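You operate a simulated robot arm through the tools that you are given. There is no shell and no other tool.

Carry out the task below with a simulated two-armed robot. There is one attempt and no reset: what you move stays moved.

Task
Pick up the small spray bottle labelled "Stain Remover" from the lid glass with one hand, pass it to the other hand and put it on the third shelf from the top of the cream rack. Set down upright: small spray bottle.
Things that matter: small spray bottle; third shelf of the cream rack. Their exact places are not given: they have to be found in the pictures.

The check looks at the end state, three seconds after you hand in, the way a careful person would. Anything else that was tipped, shoved, dropped, spilled or broken makes it a failure. A push-on lid holds only when it is set on centred and level and pressed home; a screw cap is set on level and turned clockwise until tight.

Robot
Two 7-joint arms with two-finger parallel grippers on one trunk, on a base that moves. Base frame: it is fixed to the floor where the robot stands at the start and does not move with it; the origin is under the middle of the robot, x ahead of it, y to its left, z up; the surface under the hand at the start is at about z = 0.948. Units: m, degrees, N and s.
The left shoulder is at the start at [0.06, 0.189, 1.253], the right one opposite. With the tool pointing down near the work surface each hand reaches from about 0.1 to 0.66 m from the robot's upright axis, wherever it stands, measured 20 degrees to its own side. Places, roughly: third shelf of the cream rack [-3.9, 0.9, 1]. Payload 3.43 kg a hand.
Tool frame (each hand has its own): the origin (TCP) lies between the finger pads and is the grasp point; the fingertips stand 0.03 m ahead of it; z points along the fingers, y is the line along which they close. Largest opening 0.094 m; finger width 0.028, thickness 0.01; the body of the gripper, 0.05 by 0.096 m, starts 0.055 m behind the TCP.
Orientation is that of the tool frame in the base frame, as a unit quaternion [w, x, y, z]. With the fingers straight down and closing along the base's y, the tool's x points along the base's -x, its y along +y and its z along -z.

Tools
- The arms move only by the tool nudge_tool. It takes "left_series", "right_series" or both (then of equal length, played together; a hand with none holds still); each is a list of rows, each a list of 7 numbers: the shift along the tool's x, y, z in units of 50 mm (1.0 is 50 mm), then the turn, a rotation vector about the tool's x, y, z in units of 4 degrees (1.0 is 4 degrees), then the finger opening in m, from 0 to 0.094. In form: [[x, y, z, wx, wy, wz, grip], ...]. A call has 1 to 20 rows; each row shifts and turns the commanded pose from where the row before left it, along the tool's axes as they then stand. A call with a number of a shift or a turn outside -1 to 1 is refused whole. A row lasts 0.2 s, in which the tool goes at most 0.05 m and 8.6 degrees; a call with a longer step from one row to the next is refused whole, and so is a gripper value outside its range. Where a pose cannot be reached the arm comes as near as it can. A force on the tool above 40 N (or 10 N above the force at the start of the call, whichever is more), or a blocked arm, ends the call early, and 0.2 s more pass. The fingers move at their own pace (about 0.153 m/s each) and stop on an object; they squeeze with about 21 N. The grip force told is the motor's: it shows also when the fingers shut on nothing. Time passes only in rows, and 0.2 s behind the last, so rows that do not move let the fingers close. The reply holds the time, the measured pose of the TCP, the force on the tool along the base axes, the opening and the grip force, in the units named above and with some noise, with the torque about the TCP (base axes, N m) and any sound that the robot's microphone picked up.
- Cameras (640 x 400 px; columns grow to the right, rows downward): "scene" is now at [0.0113, 0.0072, 1.8068]; the picture's right is [-0.07, -1.00, 0.00], its down [-0.84, 0.06, -0.54] and it looks along [0.53, -0.04, -0.84] (base axes); focal length 264 px, centre (320, 200). "left" rides on the left gripper at [0.076, -0.014, -0.103] in its tool frame; the picture's right is [0.18, 0.98, 0.00], its down [-0.75, 0.14, -0.64] and it looks along [-0.63, 0.12, 0.77] (tool axes); focal length 243 px, centre (320, 200). "right" rides on the right gripper at [0.076, 0.014, -0.103] in its tool frame; the picture's right is [-0.18, 0.98, 0.00], its down [-0.75, -0.14, -0.64] and it looks along [-0.63, -0.12, 0.77] (tool axes); focal length 243 px, centre (320, 200).
- snapshot(camera): a new picture of that camera. The clock stands still meanwhile.
- slide_trunk(by): slides the trunk up (or, below 0, down) by that many m; the arms and the scene camera ride with it, the base frame stays. It gives what a move gives, with no picture.
- roll_base(legs): drives the robot by 1 to 6 legs, each [ahead, left, turn to the left] in m, m and degrees, along the robot's own axes; the way and the turn of a leg run together, so that a leg with both is an arc; at most 1.5 m and 180 degrees a leg. The arms and the cameras ride along, it lands a little off, and it stops where it bumps. It gives what a move gives.
- head_to(pan, tilt): turns the head with the scene camera to pan (to the left, within 86 degrees either way) and tilt (down, from -29 to 69), counted from straight ahead of the robot. It gives what a move gives.
- pixel_to_xyz(camera, pixels): for up to 12 pixels [column, row] of the newest picture of that camera ("zoom" is the newest enlarged one), the place [x, y, z] in the base frame of the surface seen there, good to about 0.002 m, but the place of the scene camera against the robot may be out by one fixed shift of up to 0.025 m in any direction. The clock stands still meanwhile.
- close_up(camera, box): a new picture of the part [left, top, right, bottom] of that camera's present view, enlarged. The clock stands still meanwhile.
- hand_in(): hands the job in; it is judged then, once.

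Open the grippers and draw the arms clear of the work before you hand the job in, unless the task says otherwise.

The tools are called after "Request:" by a JSON object that holds its "api" and its "payload". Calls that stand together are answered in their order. nudge_tool: Moves the arms, as the interface text tells. Its arguments: {"type":"object","properties":{"left_series":{"type":"array"},"right_series":{"type":"array"}},"required":[]} The other tools are called the same way: slide_trunk (by) moves the trunk up or down; roll_base (legs) drives the base; head_to (pan, tilt) turns the head that bears the scene camera; snapshot (camera) takes a picture; pixel_to_xyz (camera, pixels) gives the place of the surface under pixels of a picture; close_up (camera, box) takes an enlarged picture of a part of a camera's view; hand_in () hands the job in.

At the start:

```text
t: 0.0
left_position: [0.3388, 0.0873, 1.2299]
left_tcp_rot: [0.001, 0.0, 1.0, 0.001]
left_force: [0.5, -0.3, 0.2]
left_ft_torque: [0.04, -0.01, 0.03]
left_finger_gap: 0.094
left_grip_force: 0.2
right_position: [0.3417, -0.231, 1.1946]
right_tcp_rot: [0.0, 0.0, 1.0, 0.0]
right_force: [-0.2, 0.8, -0.1]
right_ft_torque: [0.02, -0.02, -0.01]
right_finger_gap: 0.0941
right_grip_force: 0.1
trunk travel left (down, up): [-0.925, 0.065]
robot x, y, heading: [0.0003, 0.0008, 0.1]
head pan, tilt (commanded): [-3.8, 57.6]
```

scene: 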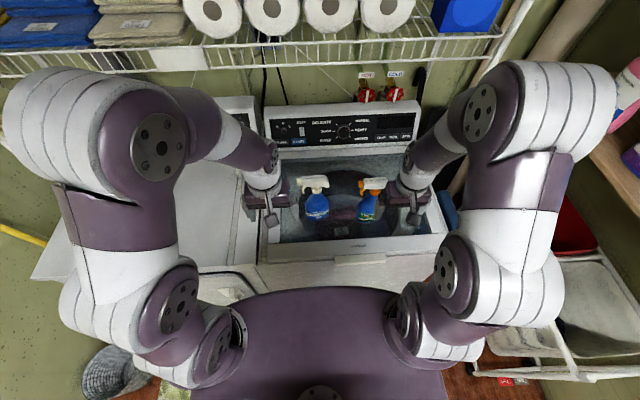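
right: 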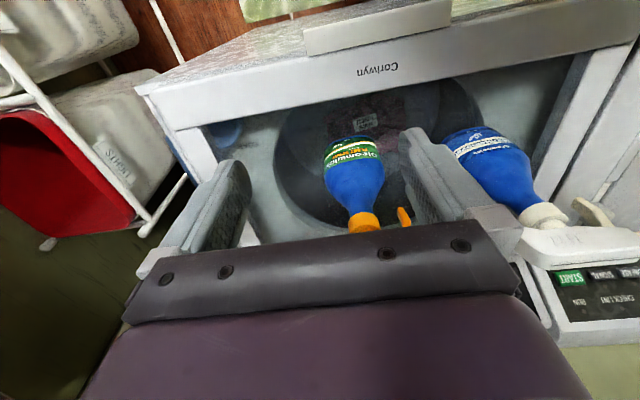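
left: 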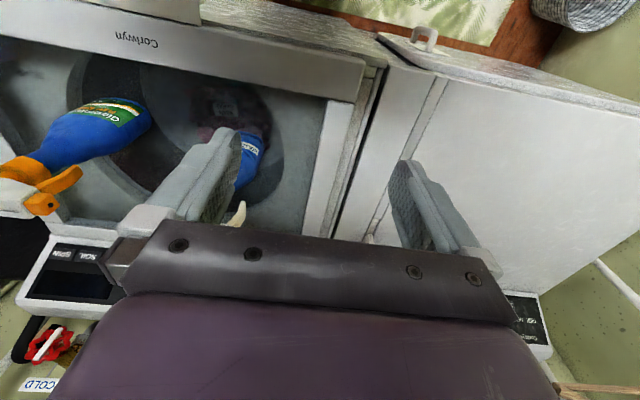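

The scene picture shows two blue spray bottles on the glass lid: a white-headed one at about (316,200) and an orange-headed one at about (369,200). I'll zoom in to read the labels.

Request:
{"api": "close_up", "payload": {"camera": "scene", "box": [260, 150, 440, 260]}}

Request:
{"api": "close_up", "payload": {"camera": "right", "box": [300, 100, 580, 275]}}

Request:
{"api": "close_up", "payload": {"camera": "left", "box": [0, 60, 320, 260]}}

```text
3.56 times, centred on (350, 205) of scene
```

zoom: 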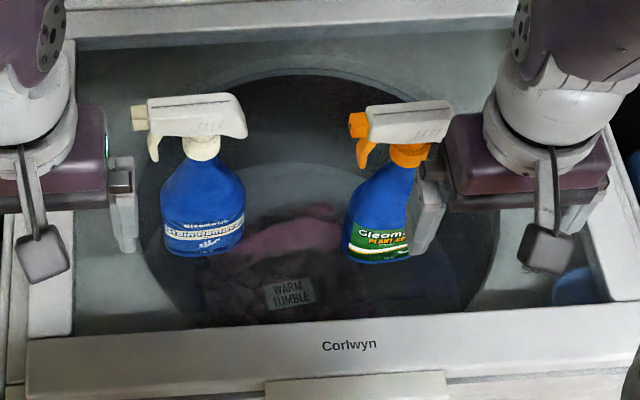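

```text
2.29 times, centred on (440, 188) of right
```

zoom: 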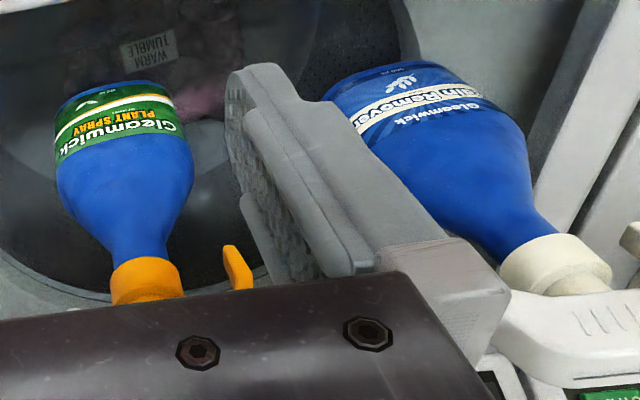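

```text
2.00 times, centred on (160, 160) of left
```

zoom: 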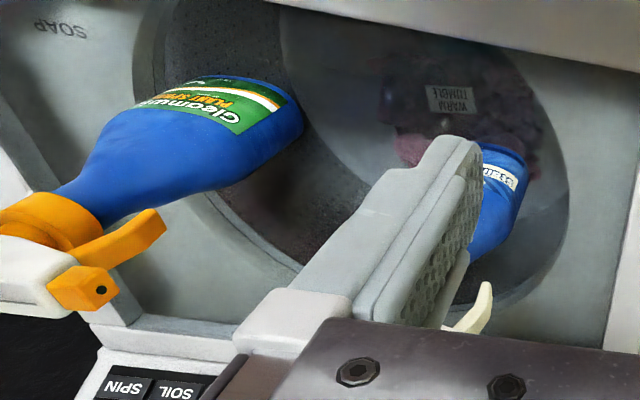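

The white-headed bottle on the left is "Stain Remover". I'll take a tighter close-up of it and measure the points.

Request:
{"api": "close_up", "payload": {"camera": "scene", "box": [284, 165, 348, 229]}}

```text
6.25 times, centred on (316, 197) of scene
```

zoom: 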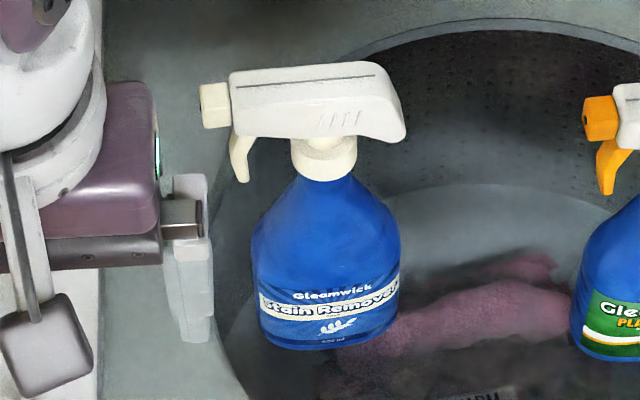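

The bottle's nozzle is at zoom (210,105), its head back at (400,130), neck collar (322,165), body (325,250), and base (328,347). I'll measure these.

Request:
{"api": "pixel_to_xyz", "payload": {"camera": "zoom", "pixels": [[208, 105], [238, 85], [370, 70], [395, 130], [322, 165], [325, 195], [258, 250], [325, 250], [394, 250], [328, 340], [328, 355], [440, 250]]}}

Request:
{"api": "pixel_to_xyz", "payload": {"camera": "scene", "pixels": [[265, 215], [440, 215], [350, 245], [350, 140], [345, 255], [370, 190], [362, 183], [385, 183], [250, 130], [290, 130], [370, 92], [310, 60]]}}

```text
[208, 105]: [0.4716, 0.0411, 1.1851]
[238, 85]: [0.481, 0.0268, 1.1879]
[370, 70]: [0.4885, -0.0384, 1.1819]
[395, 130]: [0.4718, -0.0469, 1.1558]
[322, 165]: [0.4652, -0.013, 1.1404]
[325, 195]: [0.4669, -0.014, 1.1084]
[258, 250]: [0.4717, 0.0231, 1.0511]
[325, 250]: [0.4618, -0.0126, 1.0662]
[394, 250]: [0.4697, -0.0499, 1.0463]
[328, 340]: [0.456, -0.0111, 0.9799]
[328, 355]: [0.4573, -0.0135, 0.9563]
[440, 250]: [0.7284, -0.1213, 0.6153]
```

```text
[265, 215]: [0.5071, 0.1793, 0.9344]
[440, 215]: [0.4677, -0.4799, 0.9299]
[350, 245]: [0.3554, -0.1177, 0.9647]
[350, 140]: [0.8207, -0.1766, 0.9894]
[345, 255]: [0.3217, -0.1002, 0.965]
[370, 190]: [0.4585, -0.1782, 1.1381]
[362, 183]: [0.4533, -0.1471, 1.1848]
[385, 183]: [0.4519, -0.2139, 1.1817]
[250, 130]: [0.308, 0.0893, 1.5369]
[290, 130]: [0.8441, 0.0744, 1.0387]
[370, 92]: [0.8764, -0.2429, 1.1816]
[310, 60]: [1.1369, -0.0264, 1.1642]
```

The base sits at about z=0.95 and the top at 1.19, centre near (0.48, -0.013). Before planning the grasp I'll look around with the head to find the way to the rack.

Request:
{"api": "head_to", "payload": {"pan": 86, "tilt": 15}}

Request:
{"api": "snapshot", "payload": {"camera": "scene"}}

Request:
{"api": "head_to", "payload": {"pan": -86, "tilt": 15}}

Request:
{"api": "snapshot", "payload": {"camera": "scene"}}

```text
t: 1.6
left_position: [0.3386, 0.0877, 1.2304]
left_tcp_rot: [-0.001, 0.0, 1.0, 0.001]
left_force: [-0.4, 0.3, 0.1]
left_ft_torque: [-0.02, 0.0, 0.03]
left_finger_gap: 0.0939
left_grip_force: 0.1
right_position: [0.3417, -0.2309, 1.1954]
right_tcp_rot: [0.0, 0.0, 1.0, 0.0]
right_force: [0.7, 0.1, -0.4]
right_ft_torque: [0.0, 0.0, 0.01]
right_finger_gap: 0.0938
right_grip_force: 0.1
trunk travel left (down, up): [-0.925, 0.065]
robot x, y, heading: [-0.0061, 0.0015, 0.2]
head pan, tilt (commanded): [85.9, 15.0]
```

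```text
taken
```

scene: 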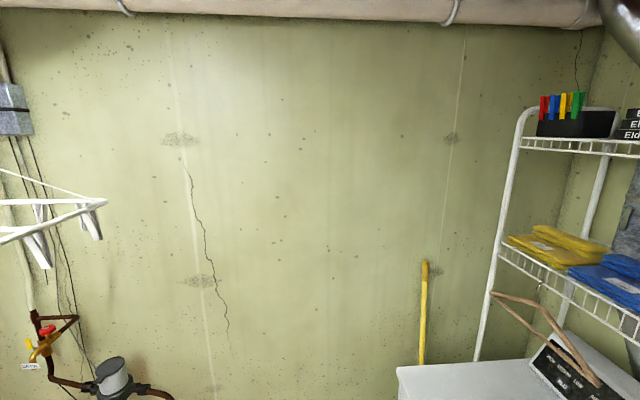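

```text
t: 4.2
left_position: [0.3392, 0.0877, 1.2313]
left_tcp_rot: [-0.001, 0.0, 1.0, 0.0]
left_force: [-0.7, -0.2, -0.2]
left_ft_torque: [0.01, 0.02, -0.02]
left_finger_gap: 0.0941
left_grip_force: 0.0
right_position: [0.3417, -0.2315, 1.1956]
right_tcp_rot: [0.0, 0.001, 1.0, 0.0]
right_force: [-0.9, 0.3, -0.1]
right_ft_torque: [-0.02, -0.02, -0.04]
right_finger_gap: 0.094
right_grip_force: 0.0
trunk travel left (down, up): [-0.925, 0.065]
robot x, y, heading: [-0.0006, 0.0046, 0.0]
head pan, tilt (commanded): [-85.9, 15.0]
```

```text
taken
```

scene: 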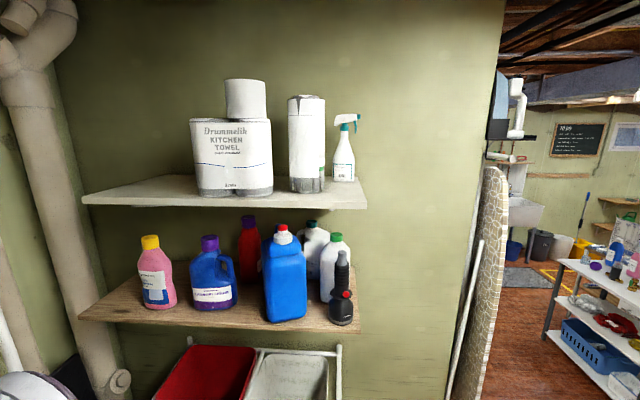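

The right view shows a work table toward the back right at (560,265) and a wall shelf. I'll measure some points to know where free floor is.

Request:
{"api": "pixel_to_xyz", "payload": {"camera": "scene", "pixels": [[560, 265], [546, 335], [520, 330], [515, 380], [540, 290], [620, 300], [470, 395], [495, 200], [200, 330], [280, 195], [545, 250], [520, 280]]}}

Request:
{"api": "head_to", "payload": {"pan": -86, "tilt": 50}}

Request:
{"api": "snapshot", "payload": {"camera": "scene"}}

Request:
{"api": "head_to", "payload": {"pan": 86, "tilt": 50}}

Request:
{"api": "snapshot", "payload": {"camera": "scene"}}

```text
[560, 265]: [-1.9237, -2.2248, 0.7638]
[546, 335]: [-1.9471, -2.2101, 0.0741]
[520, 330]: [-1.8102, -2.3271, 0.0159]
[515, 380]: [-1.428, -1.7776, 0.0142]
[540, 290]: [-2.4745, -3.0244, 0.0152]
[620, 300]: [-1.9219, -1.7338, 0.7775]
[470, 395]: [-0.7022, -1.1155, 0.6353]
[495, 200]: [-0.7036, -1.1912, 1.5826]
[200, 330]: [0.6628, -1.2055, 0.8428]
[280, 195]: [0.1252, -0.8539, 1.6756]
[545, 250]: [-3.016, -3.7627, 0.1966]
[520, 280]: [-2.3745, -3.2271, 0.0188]
```

```text
t: 5.2
left_position: [0.3379, 0.0873, 1.2317]
left_tcp_rot: [0.0, 0.0, 1.0, 0.0]
left_force: [0.0, -0.1, -0.5]
left_ft_torque: [0.04, -0.01, 0.03]
left_finger_gap: 0.0939
left_grip_force: 0.0
right_position: [0.3419, -0.2314, 1.1945]
right_tcp_rot: [0.0, 0.0, 1.0, -0.001]
right_force: [0.4, 0.1, 0.4]
right_ft_torque: [0.0, 0.01, 0.01]
right_finger_gap: 0.0937
right_grip_force: 0.0
trunk travel left (down, up): [-0.925, 0.065]
robot x, y, heading: [0.0002, 0.0007, 0.0]
head pan, tilt (commanded): [-85.9, 50.0]
```

```text
taken
```

scene: 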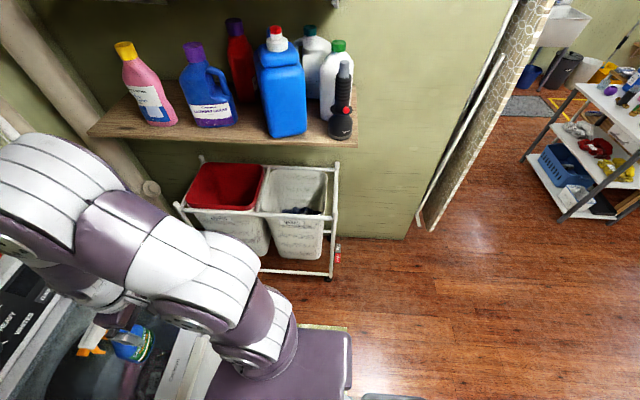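

```text
t: 7.8
left_position: [0.3376, 0.0875, 1.2317]
left_tcp_rot: [0.0, 0.0, 1.0, 0.0]
left_force: [0.9, -0.8, -0.1]
left_ft_torque: [-0.01, 0.01, 0.03]
left_finger_gap: 0.0941
left_grip_force: 0.0
right_position: [0.3412, -0.2309, 1.194]
right_tcp_rot: [0.0, 0.0, 1.0, 0.0]
right_force: [-0.1, 0.6, 0.3]
right_ft_torque: [0.03, -0.03, 0.02]
right_finger_gap: 0.0936
right_grip_force: 0.0
trunk travel left (down, up): [-0.925, 0.065]
robot x, y, heading: [-0.0003, 0.0005, -0.3]
head pan, tilt (commanded): [85.9, 50.0]
```

```text
taken
```

scene: 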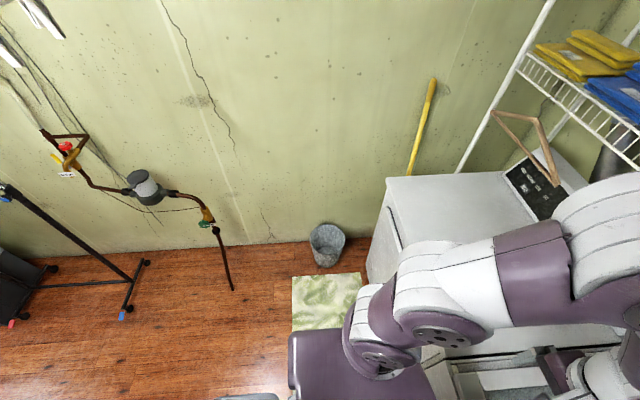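

Floor behind is free nearby; a wheeled clothes rail stands at the left back (125,310). I'll measure it and the free floor.

Request:
{"api": "pixel_to_xyz", "payload": {"camera": "scene", "pixels": [[125, 312], [147, 262], [12, 322], [50, 270], [10, 185], [10, 270], [200, 350], [50, 380], [230, 280], [290, 350], [300, 150], [130, 330]]}}

```text
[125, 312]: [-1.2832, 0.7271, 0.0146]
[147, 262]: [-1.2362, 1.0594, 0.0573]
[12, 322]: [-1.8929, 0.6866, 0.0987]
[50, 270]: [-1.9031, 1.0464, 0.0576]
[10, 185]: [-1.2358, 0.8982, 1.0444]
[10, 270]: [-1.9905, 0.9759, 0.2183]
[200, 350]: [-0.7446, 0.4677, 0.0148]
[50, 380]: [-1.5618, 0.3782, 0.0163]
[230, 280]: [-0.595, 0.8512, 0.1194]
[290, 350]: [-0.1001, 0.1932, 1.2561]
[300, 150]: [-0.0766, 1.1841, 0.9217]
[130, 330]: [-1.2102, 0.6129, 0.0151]
```

The rail spans x −1.2…−2, y 0.7…1.05; the lane along y≈0 behind me looks free. I turn the head back to the work and compare the same landmarks (the "Corlwyn" text) in the scene and right-hand pictures to find the scene camera's shift.

Request:
{"api": "head_to", "payload": {"pan": -3.8, "tilt": 57.6}}

Request:
{"api": "close_up", "payload": {"camera": "scene", "box": [290, 165, 430, 255]}}

Request:
{"api": "snapshot", "payload": {"camera": "right"}}

```text
t: 9.5
left_position: [0.3384, 0.0872, 1.2306]
left_tcp_rot: [-0.001, 0.0, 1.0, 0.0]
left_force: [0.3, 0.0, -0.1]
left_ft_torque: [-0.02, 0.01, -0.02]
left_finger_gap: 0.094
left_grip_force: 0.0
right_position: [0.3415, -0.2318, 1.1937]
right_tcp_rot: [0.0, 0.001, 1.0, -0.001]
right_force: [0.3, -0.3, -0.2]
right_ft_torque: [0.03, 0.01, -0.01]
right_finger_gap: 0.094
right_grip_force: 0.1
trunk travel left (down, up): [-0.925, 0.065]
robot x, y, heading: [0.0052, 0.002, 0.1]
head pan, tilt (commanded): [-3.8, 57.6]
```

```text
4.44 times, centred on (360, 210) of scene
```

zoom: 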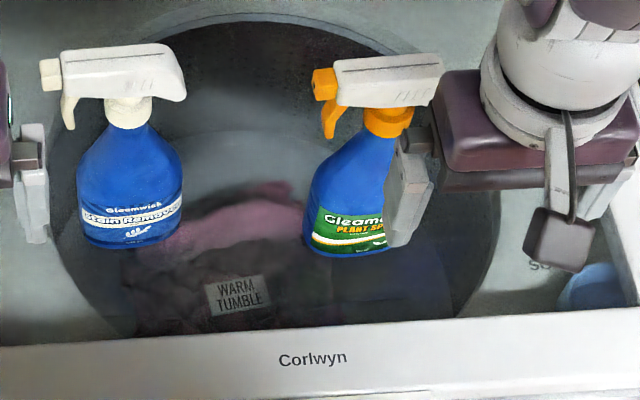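

```text
taken
```

right: 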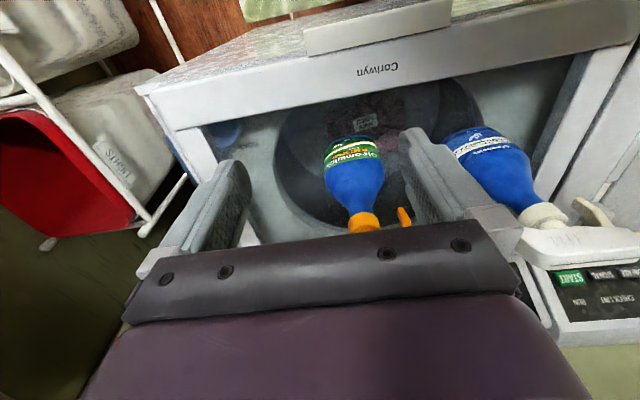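

The "Corlwyn" text is at zoom (312,360) and right-camera (378,70). I'll measure it in both, plus the two bottles' label and collar spots.

Request:
{"api": "pixel_to_xyz", "payload": {"camera": "zoom", "pixels": [[282, 361], [312, 360], [345, 357], [130, 110], [130, 210], [383, 120], [345, 220], [60, 350], [312, 330], [312, 385], [175, 65], [130, 50]]}}

Request:
{"api": "pixel_to_xyz", "payload": {"camera": "right", "pixels": [[396, 67], [378, 70], [360, 73], [550, 217], [488, 145], [500, 175], [362, 222], [352, 152], [352, 185], [300, 90], [610, 245], [470, 155]]}}

```text
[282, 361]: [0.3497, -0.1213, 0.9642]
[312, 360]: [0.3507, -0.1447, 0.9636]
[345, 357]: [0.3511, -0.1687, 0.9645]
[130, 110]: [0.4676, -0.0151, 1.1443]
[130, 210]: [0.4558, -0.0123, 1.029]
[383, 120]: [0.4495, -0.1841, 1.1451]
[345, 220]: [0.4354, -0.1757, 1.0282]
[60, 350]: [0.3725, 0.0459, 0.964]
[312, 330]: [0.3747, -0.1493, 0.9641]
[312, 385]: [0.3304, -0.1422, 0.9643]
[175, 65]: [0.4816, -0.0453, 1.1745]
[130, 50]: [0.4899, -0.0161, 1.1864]
```

```text
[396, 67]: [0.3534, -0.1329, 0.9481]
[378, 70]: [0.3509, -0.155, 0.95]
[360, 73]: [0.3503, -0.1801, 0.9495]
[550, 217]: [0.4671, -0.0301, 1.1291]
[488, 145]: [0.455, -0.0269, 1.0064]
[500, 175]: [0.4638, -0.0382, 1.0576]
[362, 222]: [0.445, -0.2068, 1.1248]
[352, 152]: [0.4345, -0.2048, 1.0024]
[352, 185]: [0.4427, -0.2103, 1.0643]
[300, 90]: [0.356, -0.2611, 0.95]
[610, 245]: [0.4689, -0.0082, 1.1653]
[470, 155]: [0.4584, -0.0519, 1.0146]
```

Landmarks give: true ≈ scene + (0.001, −0.011, −0.015). So the Stain Remover's axis is near (0.483, −0.025), collar at z≈1.13, top ≈1.173. I'll use the left hand to pick from the front with a 45° tilt: first tilt it in place by −45° about tool y.

Request:
{"api": "nudge_tool", "payload": {"left_series": [[0, 0, 0, 0, -1, 0, 0.094], [0, 0, 0, 0, -1, 0, 0.094], [0, 0, 0, 0, -1, 0, 0.094], [0, 0, 0, 0, -1, 0, 0.094], [0, 0, 0, 0, -1, 0, 0.094], [0, 0, 0, 0, -1, 0, 0.094], [0, 0, 0, 0, -1, 0, 0.094], [0, 0, 0, 0, -1, 0, 0.094], [0, 0, 0, 0, -1, 0, 0.094], [0, 0, 0, 0, -1, 0, 0.094], [0, 0, 0, 0, -1, 0, 0.094], [0, 0, 0, 0, -0.25, 0, 0.094]]}}

Request:
{"api": "snapshot", "payload": {"camera": "left"}}

```text
t: 12.1
left_position: [0.3369, 0.0906, 1.231]
left_tcp_rot: [0.354, -0.001, 0.935, 0.009]
left_force: [0.0, -0.1, -0.5]
left_ft_torque: [0.0, -0.02, 0.02]
left_finger_gap: 0.094
left_grip_force: 0.0
left hand out of reach, approached as far as the arm can: row 8
right_position: [0.3419, -0.2322, 1.1951]
right_tcp_rot: [0.001, 0.0, 1.0, 0.0]
right_force: [-0.3, 0.5, 0.8]
right_ft_torque: [-0.01, 0.01, 0.02]
right_finger_gap: 0.0938
right_grip_force: 0.1
trunk travel left (down, up): [-0.925, 0.065]
robot x, y, heading: [0.0015, 0.0007, -0.1]
head pan, tilt (commanded): [-3.8, 57.6]
```

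```text
taken
```

left: 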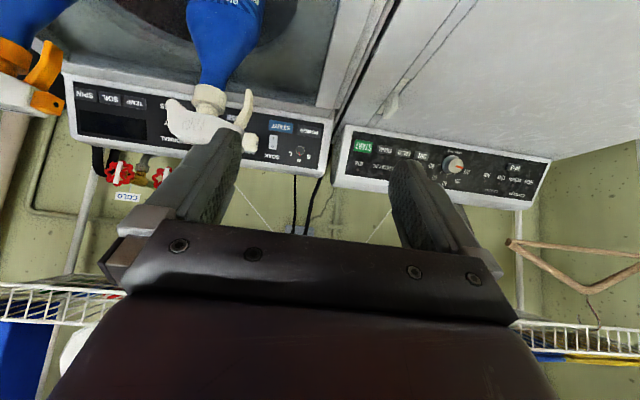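

The arm is cramped this close to the trunk (tilt stopped at about 41°). I back the base up by 0.12 m so the grasp lies in a more comfortable range.

Request:
{"api": "roll_base", "payload": {"legs": [[-0.12, 0, 0]]}}

```text
t: 13.3
left_position: [0.2196, 0.0892, 1.2304]
left_tcp_rot: [0.353, 0.0, 0.936, 0.007]
left_force: [1.3, -0.4, -0.2]
left_ft_torque: [0.03, -0.02, 0.01]
left_finger_gap: 0.094
left_grip_force: 0.1
right_position: [0.222, -0.2324, 1.1941]
right_tcp_rot: [-0.001, 0.0, 1.0, 0.0]
right_force: [0.6, -0.4, 0.7]
right_ft_torque: [0.02, 0.02, 0.02]
right_finger_gap: 0.0942
right_grip_force: 0.1
trunk travel left (down, up): [-0.925, 0.065]
robot x, y, heading: [-0.1225, -0.0028, 0.1]
head pan, tilt (commanded): [-3.8, 57.6]
```

The base moved back 0.12 m. Now I bring the left hand forward and to the right toward a viewing/pre-grasp pose near (0.35, −0.025, 1.10).

Request:
{"api": "nudge_tool", "payload": {"left_series": [[0, -0.455, 0.736, 0, 0, 0, 0.094], [0, -0.455, 0.736, 0, 0, 0, 0.094], [0, -0.455, 0.736, 0, 0, 0, 0.094], [0, -0.455, 0.736, 0, 0, 0, 0.094], [0, -0.455, 0.736, 0, 0, 0, 0.094], [0, 0, 0, 0, 0, 0, 0.094]]}}

Request:
{"api": "snapshot", "payload": {"camera": "left"}}

Request:
{"api": "snapshot", "payload": {"camera": "scene"}}

```text
t: 14.7
left_position: [0.338, -0.0196, 1.0888]
left_tcp_rot: [0.353, -0.001, 0.936, 0.009]
left_force: [-0.8, 0.2, -0.3]
left_ft_torque: [-0.02, 0.01, 0.0]
left_finger_gap: 0.0938
left_grip_force: 0.1
right_position: [0.2199, -0.2307, 1.1939]
right_tcp_rot: [0.001, 0.0, 1.0, 0.0]
right_force: [0.6, -0.1, -0.2]
right_ft_torque: [-0.01, 0.0, 0.02]
right_finger_gap: 0.094
right_grip_force: 0.1
trunk travel left (down, up): [-0.925, 0.065]
robot x, y, heading: [-0.1214, 0.0015, -0.1]
head pan, tilt (commanded): [-3.8, 57.6]
```

```text
taken
```

left: 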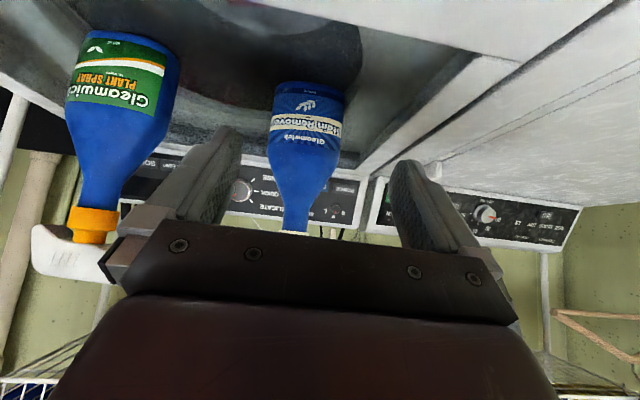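

```text
taken
```

scene: 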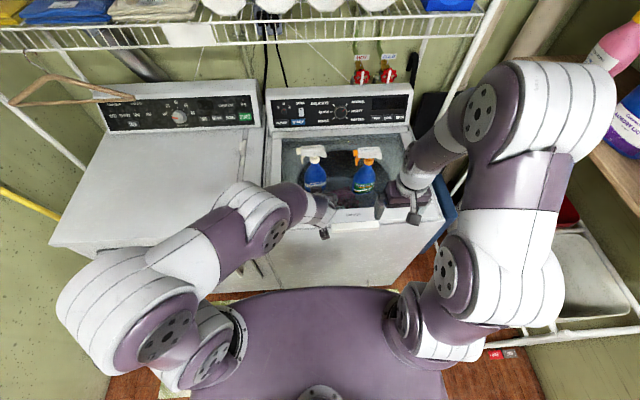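

The bottle is seen in the left picture at about (305,150), between the fingers. I zoom in and measure its edges.

Request:
{"api": "close_up", "payload": {"camera": "left", "box": [240, 60, 400, 240]}}

```text
2.22 times, centred on (320, 150) of left
```

zoom: 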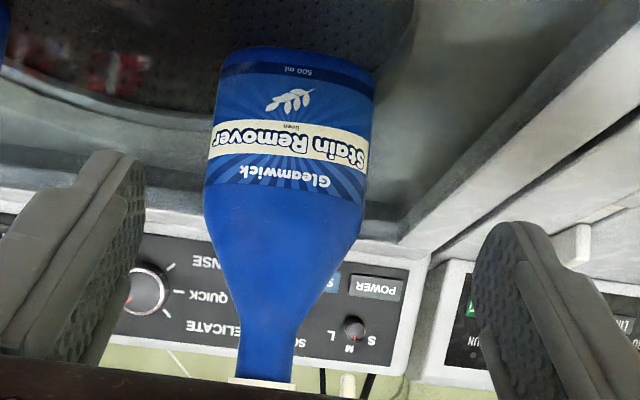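

I measure base, sides, neck and collar points on this zoom.

Request:
{"api": "pixel_to_xyz", "payload": {"camera": "zoom", "pixels": [[300, 55], [232, 65], [366, 85], [212, 140], [290, 140], [366, 155], [210, 195], [285, 215], [358, 215], [265, 345], [262, 383], [300, 30]]}}

Request:
{"api": "pixel_to_xyz", "payload": {"camera": "left", "pixels": [[100, 222], [80, 250], [120, 130], [68, 120], [172, 120], [420, 50], [440, 100], [220, 20], [350, 20], [400, 165], [290, 231], [340, 160]]}}

```text
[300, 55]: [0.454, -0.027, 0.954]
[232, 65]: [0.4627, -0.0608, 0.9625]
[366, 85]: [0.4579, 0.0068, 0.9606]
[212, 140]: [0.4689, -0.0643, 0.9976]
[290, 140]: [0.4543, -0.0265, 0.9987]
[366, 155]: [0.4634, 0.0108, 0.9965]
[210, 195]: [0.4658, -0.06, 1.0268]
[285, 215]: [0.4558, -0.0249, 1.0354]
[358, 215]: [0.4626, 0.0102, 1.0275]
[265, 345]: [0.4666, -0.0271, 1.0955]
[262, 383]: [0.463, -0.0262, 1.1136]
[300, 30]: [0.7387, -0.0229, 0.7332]
```

```text
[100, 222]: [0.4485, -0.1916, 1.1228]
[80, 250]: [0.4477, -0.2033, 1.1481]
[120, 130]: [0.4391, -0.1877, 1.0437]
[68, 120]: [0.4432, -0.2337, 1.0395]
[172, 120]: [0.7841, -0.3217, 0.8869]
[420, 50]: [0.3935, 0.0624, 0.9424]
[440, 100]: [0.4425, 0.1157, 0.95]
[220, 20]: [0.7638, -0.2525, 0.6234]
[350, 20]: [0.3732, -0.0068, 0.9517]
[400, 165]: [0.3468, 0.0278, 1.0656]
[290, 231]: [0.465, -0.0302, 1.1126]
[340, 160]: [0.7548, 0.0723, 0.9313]
```

Body spans y −0.064…0.011 (width 75 mm, centre y≈−0.0265), front at x≈0.4545, base at z≈0.945, collar bottom at z≈1.113, and it's yawed about +4°. I'll align the left hand (yaw +3.5°, tilt to ~40° below horizontal) and move to a pre-grasp point 0.11 m out along the approach.

Request:
{"api": "nudge_tool", "payload": {"left_series": [[0, 0, 0, -0.578, 0, -0.657, 0.094], [0, 0, 0, 0, -0.725, 0, 0.094], [0, 0, 0, 0, -0.725, 0, 0.094], [0, 0, 0, 0, -0.725, 0, 0.094], [-0.111, -0.159, 0.534, 0, 0, 0, 0.094], [-0.111, -0.159, 0.534, 0, 0, 0, 0.094], [0, 0, 0, 0, 0, 0, 0.094]]}}

Request:
{"api": "snapshot", "payload": {"camera": "left"}}

```text
t: 16.3
left_position: [0.3904, -0.0343, 1.0656]
left_tcp_rot: [0.425, -0.027, 0.905, 0.021]
left_force: [0.3, -1.1, 0.1]
left_ft_torque: [0.02, 0.06, 0.01]
left_finger_gap: 0.094
left_grip_force: 0.0
right_position: [0.221, -0.2322, 1.1946]
right_tcp_rot: [0.0, 0.0, 1.0, 0.0]
right_force: [0.5, -0.6, 0.1]
right_ft_torque: [0.01, -0.04, -0.01]
right_finger_gap: 0.094
right_grip_force: 0.1
trunk travel left (down, up): [-0.925, 0.065]
robot x, y, heading: [-0.121, -0.0025, -0.2]
head pan, tilt (commanded): [-3.8, 57.6]
```

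```text
taken
```

left: 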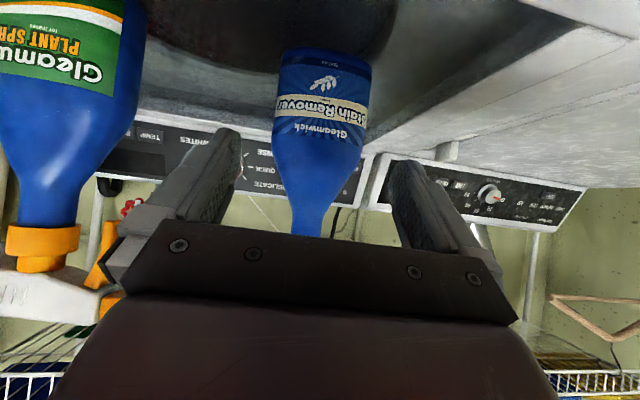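

Orientation now has tool z ≈ (0.768, 0.061, −0.640). The bottle sits between the fingers at (320,100); I re-measure its sides from here before going in.

Request:
{"api": "pixel_to_xyz", "payload": {"camera": "left", "pixels": [[281, 80], [322, 85], [367, 92], [277, 110], [320, 115], [364, 118], [274, 132], [320, 135], [360, 140], [320, 52], [310, 215], [420, 190]]}}

```text
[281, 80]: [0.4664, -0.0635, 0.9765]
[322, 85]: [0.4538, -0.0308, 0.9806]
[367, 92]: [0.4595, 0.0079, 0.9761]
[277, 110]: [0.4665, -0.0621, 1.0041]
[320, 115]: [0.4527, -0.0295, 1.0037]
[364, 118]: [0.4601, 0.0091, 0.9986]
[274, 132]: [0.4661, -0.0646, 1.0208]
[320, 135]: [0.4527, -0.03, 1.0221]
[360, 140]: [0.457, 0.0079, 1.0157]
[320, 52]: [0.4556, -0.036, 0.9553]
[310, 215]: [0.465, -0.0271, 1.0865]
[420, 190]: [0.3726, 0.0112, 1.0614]
```

Bottle axis refined to about (0.480, −0.0265). I advance most of the way (≈80 mm of 109 mm) along the approach and check.

Request:
{"api": "nudge_tool", "payload": {"left_series": [[0.04, 0.005, 0.54, 0, 0, 0, 0.094], [0.03, 0.005, 0.54, 0, 0, 0, 0.094], [0.03, 0.005, 0.54, 0, 0, 0, 0.094], [0, 0, 0, 0, 0, 0, 0.094]]}}

Request:
{"api": "snapshot", "payload": {"camera": "left"}}

Request:
{"api": "close_up", "payload": {"camera": "scene", "box": [240, 120, 440, 245]}}

```text
t: 17.3
left_position: [0.4494, -0.0311, 1.0096]
left_tcp_rot: [0.424, -0.028, 0.905, 0.021]
left_force: [-0.3, -0.5, -0.2]
left_ft_torque: [-0.01, 0.05, 0.04]
left_finger_gap: 0.0943
left_grip_force: 0.1
right_position: [0.2205, -0.2315, 1.1949]
right_tcp_rot: [0.0, -0.001, 1.0, 0.0]
right_force: [0.2, 0.7, -1.0]
right_ft_torque: [0.02, 0.0, 0.0]
right_finger_gap: 0.094
right_grip_force: 0.0
trunk travel left (down, up): [-0.925, 0.065]
robot x, y, heading: [-0.123, -0.0017, 0.0]
head pan, tilt (commanded): [-3.8, 57.6]
```

```text
taken
```

left: 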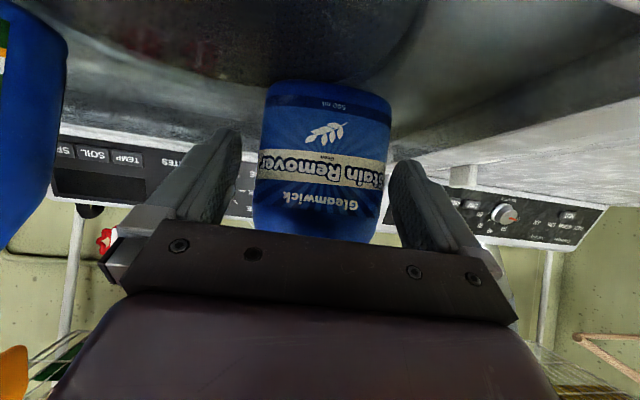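

```text
3.20 times, centred on (340, 182) of scene
```

zoom: 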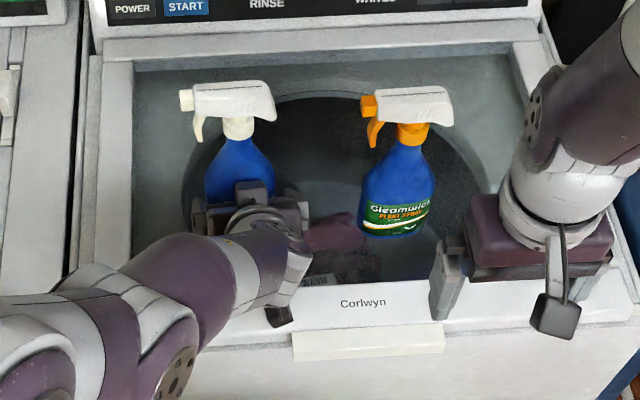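

The bottle is centred between the fingers (mid column ≈321 vs tool axis column 320). I advance the last 27 mm and then close the fingers.

Request:
{"api": "nudge_tool", "payload": {"left_series": [[0, 0.02, 0.54, 0, 0, 0, 0.094], [0, 0, 0, 0, 0, 0, 0.094], [0, 0, 0, 0, 0, 0, 0.085]]}}

Request:
{"api": "snapshot", "payload": {"camera": "left"}}

```text
t: 18.1
left_position: [0.4693, -0.0277, 0.9936]
left_tcp_rot: [0.423, -0.028, 0.905, 0.021]
left_force: [-2.5, 1.0, 0.9]
left_ft_torque: [0.06, -0.02, 0.07]
left_finger_gap: 0.0854
left_grip_force: 0.6
right_position: [0.2202, -0.2318, 1.1953]
right_tcp_rot: [0.0, 0.0, 1.0, -0.001]
right_force: [0.3, -0.8, 0.9]
right_ft_torque: [-0.02, -0.03, 0.03]
right_finger_gap: 0.0941
right_grip_force: 0.0
trunk travel left (down, up): [-0.925, 0.065]
robot x, y, heading: [-0.12, -0.0002, -0.0]
head pan, tilt (commanded): [-3.8, 57.6]
```

```text
taken
```

left: 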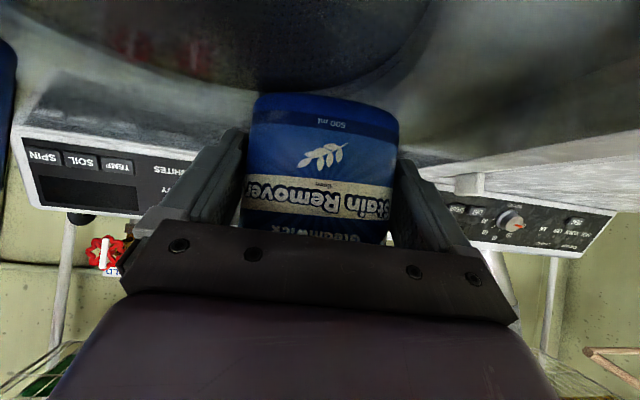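

The fingers bracket the bottle; a −2.5 N x reading suggests the palm may be just touching it, so I back off 4 mm and close.

Request:
{"api": "nudge_tool", "payload": {"left_series": [[0, 0, -0.09, 0, 0, 0, 0.085], [0, 0, 0, 0, 0, 0, 0.06], [0, 0, 0, 0, 0, 0, 0.05], [0, 0, 0, 0, 0, 0, 0.05], [0, 0, 0, 0, 0, 0, 0.05]]}}

Request:
{"api": "snapshot", "payload": {"camera": "left"}}

```text
t: 19.3
left_position: [0.4659, -0.026, 0.9949]
left_tcp_rot: [0.424, -0.028, 0.905, 0.021]
left_force: [0.7, -0.5, -0.8]
left_ft_torque: [0.01, 0.09, -0.03]
left_finger_gap: 0.0835
left_grip_force: 21.1
right_position: [0.223, -0.232, 1.1944]
right_tcp_rot: [0.0, -0.001, 1.0, 0.0]
right_force: [0.6, -0.1, 0.2]
right_ft_torque: [-0.01, -0.03, 0.05]
right_finger_gap: 0.0941
right_grip_force: 0.1
trunk travel left (down, up): [-0.925, 0.065]
robot x, y, heading: [-0.1228, 0.0009, 0.1]
head pan, tilt (commanded): [-3.8, 57.6]
```

```text
taken
```

left: 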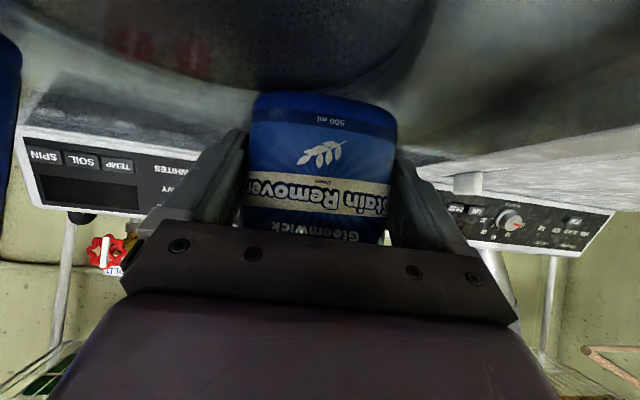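

Gripped at 83.5 mm with 21 N. I lift straight up 30 mm slowly and check it holds.

Request:
{"api": "nudge_tool", "payload": {"left_series": [[-0.154, 0.003, -0.128, 0, 0, 0, 0.05], [-0.154, 0.003, -0.128, 0, 0, 0, 0.05], [-0.154, 0.003, -0.128, 0, 0, 0, 0.05], [0, 0, 0, 0, 0, 0, 0.05]]}}

Request:
{"api": "snapshot", "payload": {"camera": "left"}}

Request:
{"api": "close_up", "payload": {"camera": "scene", "box": [240, 120, 440, 245]}}

```text
t: 20.3
left_position: [0.4657, -0.027, 1.0246]
left_tcp_rot: [0.423, -0.028, 0.905, 0.021]
left_force: [0.0, -0.6, -4.6]
left_ft_torque: [0.0, 0.08, -0.02]
left_finger_gap: 0.0833
left_grip_force: 20.8
right_position: [0.222, -0.2317, 1.1939]
right_tcp_rot: [0.0, 0.0, 1.0, 0.0]
right_force: [-0.1, -0.2, 0.3]
right_ft_torque: [0.02, 0.02, -0.01]
right_finger_gap: 0.0941
right_grip_force: 0.0
trunk travel left (down, up): [-0.925, 0.065]
robot x, y, heading: [-0.1227, 0.0022, -0.2]
head pan, tilt (commanded): [-3.8, 57.6]
```

```text
taken
```

left: 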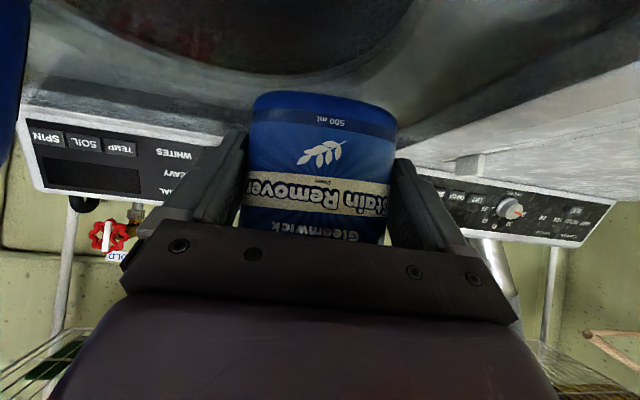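

```text
3.20 times, centred on (340, 182) of scene
```

zoom: 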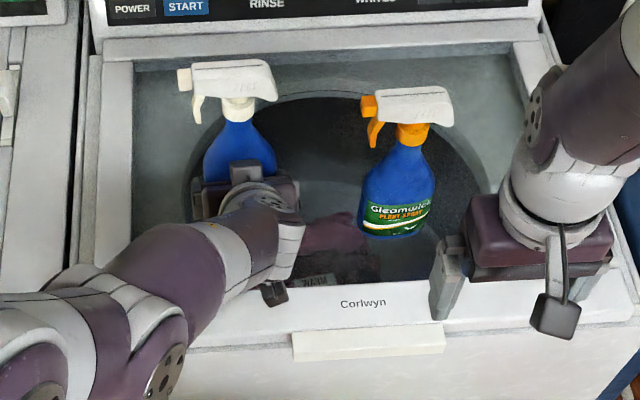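

It is lifted cleanly (about 4.6 N weight) with no slip. I raise it another 100 mm.

Request:
{"api": "nudge_tool", "payload": {"left_series": [[-0.385, 0.008, -0.32, 0, 0, 0, 0.05], [-0.385, 0.008, -0.32, 0, 0, 0, 0.05], [-0.385, 0.008, -0.32, 0, 0, 0, 0.05], [-0.385, 0.008, -0.32, 0, 0, 0, 0.05], [0, 0, 0, 0, 0, 0, 0.05]]}}

Request:
{"api": "roll_base", "payload": {"legs": [[-0.4, 0, 0]]}}

Request:
{"api": "snapshot", "payload": {"camera": "scene"}}

```text
t: 21.5
left_position: [0.4661, -0.0252, 1.1245]
left_tcp_rot: [0.423, -0.028, 0.906, 0.02]
left_force: [0.3, -0.3, -5.4]
left_ft_torque: [0.0, 0.06, -0.01]
left_finger_gap: 0.0835
left_grip_force: 20.9
right_position: [0.2218, -0.2325, 1.1956]
right_tcp_rot: [0.0, 0.0, 1.0, 0.0]
right_force: [0.1, 0.3, 0.3]
right_ft_torque: [0.0, -0.02, -0.01]
right_finger_gap: 0.0938
right_grip_force: 0.0
trunk travel left (down, up): [-0.925, 0.065]
robot x, y, heading: [-0.1227, 0.0023, 0.1]
head pan, tilt (commanded): [-3.8, 57.6]
```

```text
t: 24.0
left_position: [0.0641, -0.025, 1.1244]
left_tcp_rot: [0.422, -0.029, 0.906, 0.021]
left_force: [-0.5, 0.2, -4.9]
left_ft_torque: [-0.01, 0.08, 0.01]
left_finger_gap: 0.0833
left_grip_force: 20.6
right_position: [-0.1799, -0.2311, 1.194]
right_tcp_rot: [-0.001, 0.0, 1.0, 0.0]
right_force: [0.4, -0.1, -0.3]
right_ft_torque: [0.02, 0.03, 0.0]
right_finger_gap: 0.0938
right_grip_force: 0.1
trunk travel left (down, up): [-0.925, 0.065]
robot x, y, heading: [-0.5235, -0.0005, 0.1]
head pan, tilt (commanded): [-3.8, 57.6]
```

```text
taken
```

scene: 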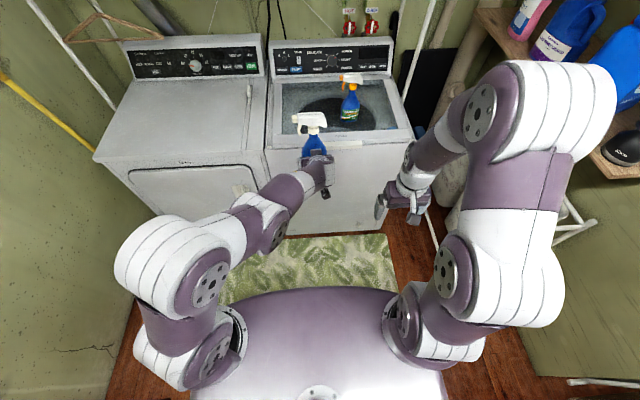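

The orange bottle and everything else on the washer is undisturbed, and the bottle is held clear. I turn the robot left 90° in the open floor, then look toward the rack.

Request:
{"api": "roll_base", "payload": {"legs": [[-0.25, 0, 0], [0, 0, 90]]}}

Request:
{"api": "head_to", "payload": {"pan": 75, "tilt": 15}}

Request:
{"api": "snapshot", "payload": {"camera": "scene"}}

```text
t: 29.8
left_position: [-0.7665, 0.5883, 1.1253]
left_tcp_rot: [-0.279, 0.67, -0.609, -0.319]
left_force: [0.1, -0.3, -5.2]
left_ft_torque: [-0.04, 0.0, 0.0]
left_finger_gap: 0.0832
left_grip_force: 21.1
right_position: [-0.5526, 0.3517, 1.1947]
right_tcp_rot: [0.001, 0.72, -0.694, -0.001]
right_force: [0.1, 1.3, 0.1]
right_ft_torque: [0.02, -0.02, -0.01]
right_finger_gap: 0.0938
right_grip_force: 0.0
trunk travel left (down, up): [-0.925, 0.065]
robot x, y, heading: [-0.7728, 0.0, 91.9]
head pan, tilt (commanded): [-3.8, 57.6]
```

```text
t: 31.3
left_position: [-0.7674, 0.5872, 1.1254]
left_tcp_rot: [-0.279, 0.67, -0.61, -0.318]
left_force: [0.6, -0.6, -5.3]
left_ft_torque: [-0.07, 0.02, 0.0]
left_finger_gap: 0.0831
left_grip_force: 20.5
right_position: [-0.553, 0.3498, 1.193]
right_tcp_rot: [0.0, 0.719, -0.695, 0.0]
right_force: [0.3, -0.5, 0.6]
right_ft_torque: [-0.02, 0.04, 0.01]
right_finger_gap: 0.094
right_grip_force: 0.1
trunk travel left (down, up): [-0.925, 0.065]
robot x, y, heading: [-0.774, 0.0017, 91.9]
head pan, tilt (commanded): [75.0, 15.0]
```

```text
taken
```

scene: 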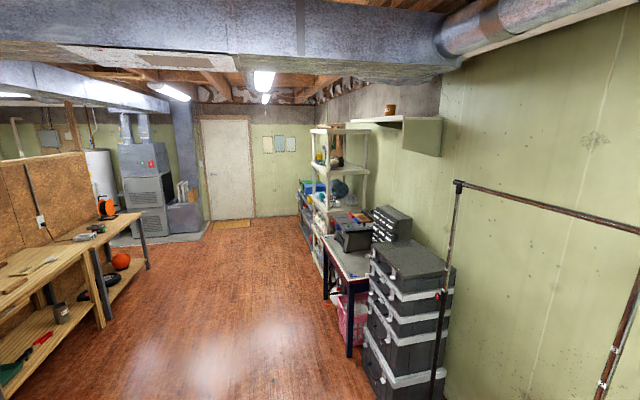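

I can see the cream rack at about (340,180), past a stack of bins and a small table along the left wall. I zoom in and measure.

Request:
{"api": "close_up", "payload": {"camera": "scene", "box": [280, 110, 420, 300]}}

Request:
{"api": "pixel_to_xyz", "payload": {"camera": "scene", "pixels": [[340, 150], [340, 130], [325, 190], [350, 215], [380, 210], [420, 260], [372, 370], [349, 355], [326, 300], [312, 260], [300, 250], [145, 265]]}}

```text
2.11 times, centred on (350, 205) of scene
```

zoom: 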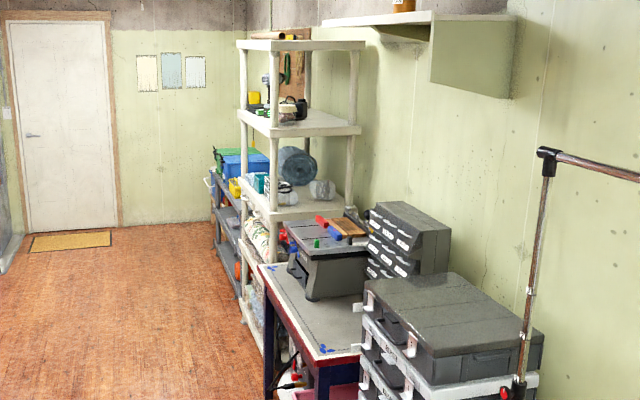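

```text
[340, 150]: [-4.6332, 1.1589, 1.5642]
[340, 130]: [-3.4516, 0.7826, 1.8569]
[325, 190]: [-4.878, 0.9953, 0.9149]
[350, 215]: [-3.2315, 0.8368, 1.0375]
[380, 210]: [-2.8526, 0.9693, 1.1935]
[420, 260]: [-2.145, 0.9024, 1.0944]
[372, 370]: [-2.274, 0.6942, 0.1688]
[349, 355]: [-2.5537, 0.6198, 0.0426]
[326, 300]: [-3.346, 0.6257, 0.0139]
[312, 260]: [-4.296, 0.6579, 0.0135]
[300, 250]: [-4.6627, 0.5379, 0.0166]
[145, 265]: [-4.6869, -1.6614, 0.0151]
```

The rack's shelves are at about z 1.86, 1.45 and ~1.0, spanning x≈−3.4…−4.3 with its front near y≈0.65. I turn to heading 180° and drive forward along the clear floor.

Request:
{"api": "roll_base", "payload": {"legs": [[0, 0, 88], [1.3, 0.1, 0]]}}

Request:
{"api": "head_to", "payload": {"pan": -35, "tilt": 20}}

Request:
{"api": "snapshot", "payload": {"camera": "scene"}}

```text
t: 41.6
left_position: [-2.6784, -0.0186, 1.1254]
left_tcp_rot: [0.014, 0.906, 0.013, -0.423]
left_force: [-0.2, 0.1, -5.2]
left_ft_torque: [-0.01, -0.09, -0.03]
left_finger_gap: 0.083
left_grip_force: 20.6
right_position: [-2.4286, 0.1788, 1.1944]
right_tcp_rot: [0.0, 1.0, -0.018, 0.0]
right_force: [0.5, -1.1, -0.1]
right_ft_torque: [0.0, 0.02, -0.01]
right_finger_gap: 0.0939
right_grip_force: 0.0
trunk travel left (down, up): [-0.925, 0.065]
robot x, y, heading: [-2.095, -0.0651, 177.9]
head pan, tilt (commanded): [75.0, 15.0]
```

```text
t: 43.5
left_position: [-2.6788, -0.0188, 1.1249]
left_tcp_rot: [0.014, 0.906, 0.012, -0.423]
left_force: [0.2, -0.6, -4.6]
left_ft_torque: [0.0, -0.06, 0.0]
left_finger_gap: 0.0831
left_grip_force: 21.0
right_position: [-2.4281, 0.1785, 1.1945]
right_tcp_rot: [0.0, 1.0, -0.018, 0.0]
right_force: [-0.3, 0.0, 0.7]
right_ft_torque: [-0.04, 0.01, 0.02]
right_finger_gap: 0.0939
right_grip_force: 0.1
trunk travel left (down, up): [-0.925, 0.065]
robot x, y, heading: [-2.097, -0.0639, 178.1]
head pan, tilt (commanded): [-35.0, 20.0]
```

```text
taken
```

scene: 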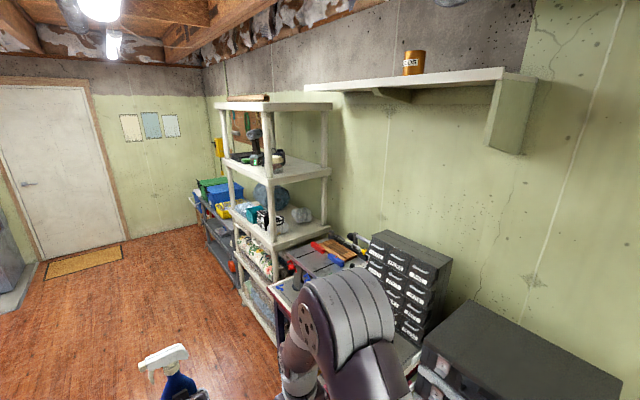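

The rack is closer now at (275,180). I zoom in to see the third shelf and its contents.

Request:
{"api": "close_up", "payload": {"camera": "scene", "box": [190, 90, 350, 290]}}

Request:
{"api": "pixel_to_xyz", "payload": {"camera": "scene", "pixels": [[240, 105], [305, 105], [228, 160], [272, 182], [330, 168], [275, 245], [328, 230], [250, 225], [300, 232], [240, 300], [270, 345], [300, 215]]}}

```text
2.00 times, centred on (270, 190) of scene
```

zoom: 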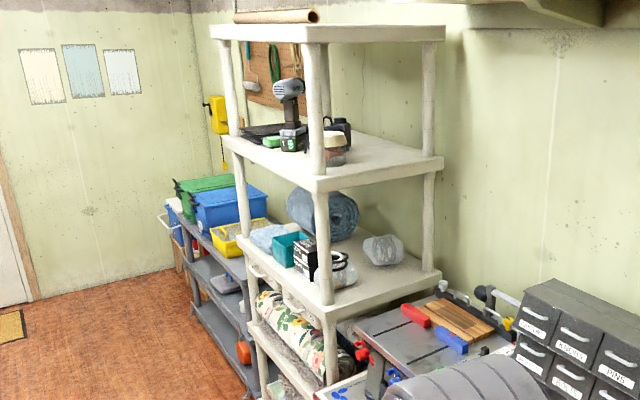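

```text
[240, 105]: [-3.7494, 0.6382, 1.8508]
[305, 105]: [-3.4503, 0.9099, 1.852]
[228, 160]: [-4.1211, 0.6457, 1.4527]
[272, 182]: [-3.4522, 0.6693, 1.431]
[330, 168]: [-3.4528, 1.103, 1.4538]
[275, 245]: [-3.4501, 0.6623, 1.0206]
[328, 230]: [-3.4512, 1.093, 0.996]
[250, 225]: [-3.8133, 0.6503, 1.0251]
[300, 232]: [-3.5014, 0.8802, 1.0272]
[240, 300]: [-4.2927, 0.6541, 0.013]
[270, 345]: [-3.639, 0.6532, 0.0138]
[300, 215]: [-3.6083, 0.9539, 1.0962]
```

The third shelf sits at about z≈1.02 with roughly 0.38 m of clearance below the second; items occupy its left/back and a bag sits at the right-back. I drive to in front of it, keeping 0.9 m off, and face it.

Request:
{"api": "roll_base", "payload": {"legs": [[1.4, 0.35, 0], [0.2, 0, 0], [0, 0, -88]]}}

Request:
{"api": "head_to", "payload": {"pan": 0, "tilt": 35}}

Request:
{"api": "snapshot", "payload": {"camera": "scene"}}

```text
t: 55.7
left_position: [-3.6843, 0.1985, 1.125]
left_tcp_rot: [-0.282, 0.664, -0.616, -0.316]
left_force: [-0.5, 0.6, -6.2]
left_ft_torque: [-0.1, 0.0, -0.01]
left_finger_gap: 0.0827
left_grip_force: 20.9
right_position: [-3.4739, -0.0421, 1.1938]
right_tcp_rot: [0.001, 0.712, -0.702, 0.0]
right_force: [0.5, -0.3, 0.4]
right_ft_torque: [-0.02, 0.02, 0.02]
right_finger_gap: 0.0941
right_grip_force: 0.0
trunk travel left (down, up): [-0.925, 0.065]
robot x, y, heading: [-3.7026, -0.3926, 90.7]
head pan, tilt (commanded): [-35.0, 20.0]
```

```text
t: 56.7
left_position: [-3.6846, 0.2, 1.1249]
left_tcp_rot: [-0.281, 0.665, -0.616, -0.316]
left_force: [-1.1, 0.9, -5.0]
left_ft_torque: [-0.08, -0.01, 0.02]
left_finger_gap: 0.0829
left_grip_force: 20.9
right_position: [-3.4745, -0.0412, 1.193]
right_tcp_rot: [0.001, 0.712, -0.702, 0.0]
right_force: [0.4, -0.3, -0.6]
right_ft_torque: [0.0, -0.03, -0.01]
right_finger_gap: 0.0942
right_grip_force: 0.1
trunk travel left (down, up): [-0.925, 0.065]
robot x, y, heading: [-3.7043, -0.3902, 90.9]
head pan, tilt (commanded): [0.0, 35.0]
```

```text
taken
```

scene: 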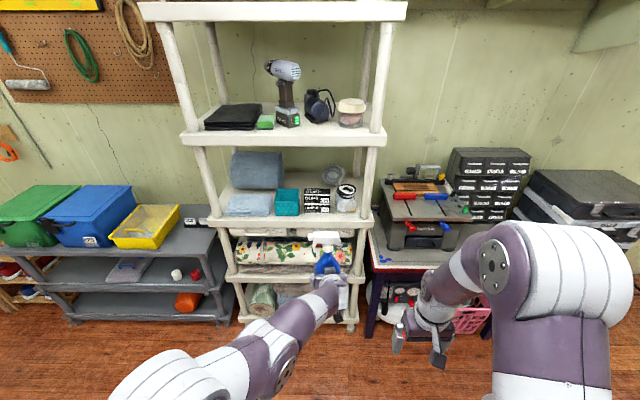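

Now I'm facing the rack: shelf 3 from the top is at rows ~185–220. I zoom in to find free room on it.

Request:
{"api": "close_up", "payload": {"camera": "scene", "box": [185, 130, 385, 255]}}

```text
3.20 times, centred on (285, 192) of scene
```

zoom: 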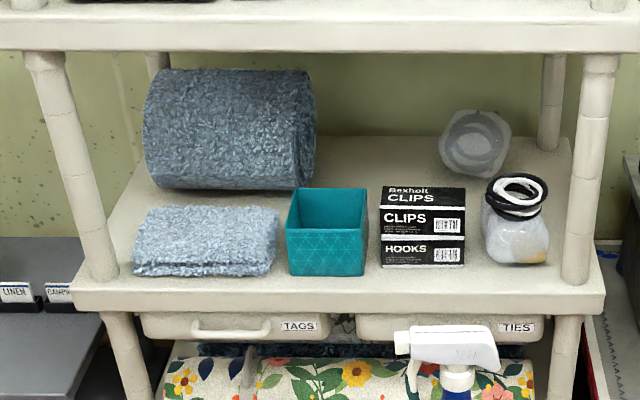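

Free room on the third shelf seems to be in the middle back, zoom (370,165), behind the teal box and the clips boxes. I measure the surroundings.

Request:
{"api": "pixel_to_xyz", "payload": {"camera": "zoom", "pixels": [[370, 165], [340, 150], [430, 165], [370, 145], [475, 185], [340, 280], [425, 190], [420, 265], [330, 265], [330, 192], [520, 260], [470, 160]]}}

Request:
{"api": "pixel_to_xyz", "payload": {"camera": "zoom", "pixels": [[316, 130], [300, 180], [480, 140], [515, 200], [380, 187], [465, 190], [290, 190], [367, 192], [545, 150], [400, 55], [400, 30], [400, 130]]}}

```text
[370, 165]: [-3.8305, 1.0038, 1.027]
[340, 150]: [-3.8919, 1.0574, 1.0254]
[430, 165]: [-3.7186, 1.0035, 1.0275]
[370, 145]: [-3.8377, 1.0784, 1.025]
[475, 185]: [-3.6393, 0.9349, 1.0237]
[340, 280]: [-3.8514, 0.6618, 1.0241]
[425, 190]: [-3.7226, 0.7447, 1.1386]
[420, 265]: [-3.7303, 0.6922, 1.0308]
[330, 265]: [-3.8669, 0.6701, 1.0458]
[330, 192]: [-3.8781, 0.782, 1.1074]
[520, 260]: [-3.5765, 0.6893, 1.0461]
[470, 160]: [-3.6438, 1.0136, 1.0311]
```

```text
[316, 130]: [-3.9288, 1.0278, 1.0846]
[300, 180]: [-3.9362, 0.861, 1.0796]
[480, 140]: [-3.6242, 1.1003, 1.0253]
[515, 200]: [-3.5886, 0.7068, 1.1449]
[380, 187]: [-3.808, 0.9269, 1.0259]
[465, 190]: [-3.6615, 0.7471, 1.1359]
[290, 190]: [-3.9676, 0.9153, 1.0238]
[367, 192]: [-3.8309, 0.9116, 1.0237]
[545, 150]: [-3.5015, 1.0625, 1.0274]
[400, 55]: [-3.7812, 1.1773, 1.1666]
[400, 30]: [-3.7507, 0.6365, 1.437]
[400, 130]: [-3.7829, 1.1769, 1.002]
```

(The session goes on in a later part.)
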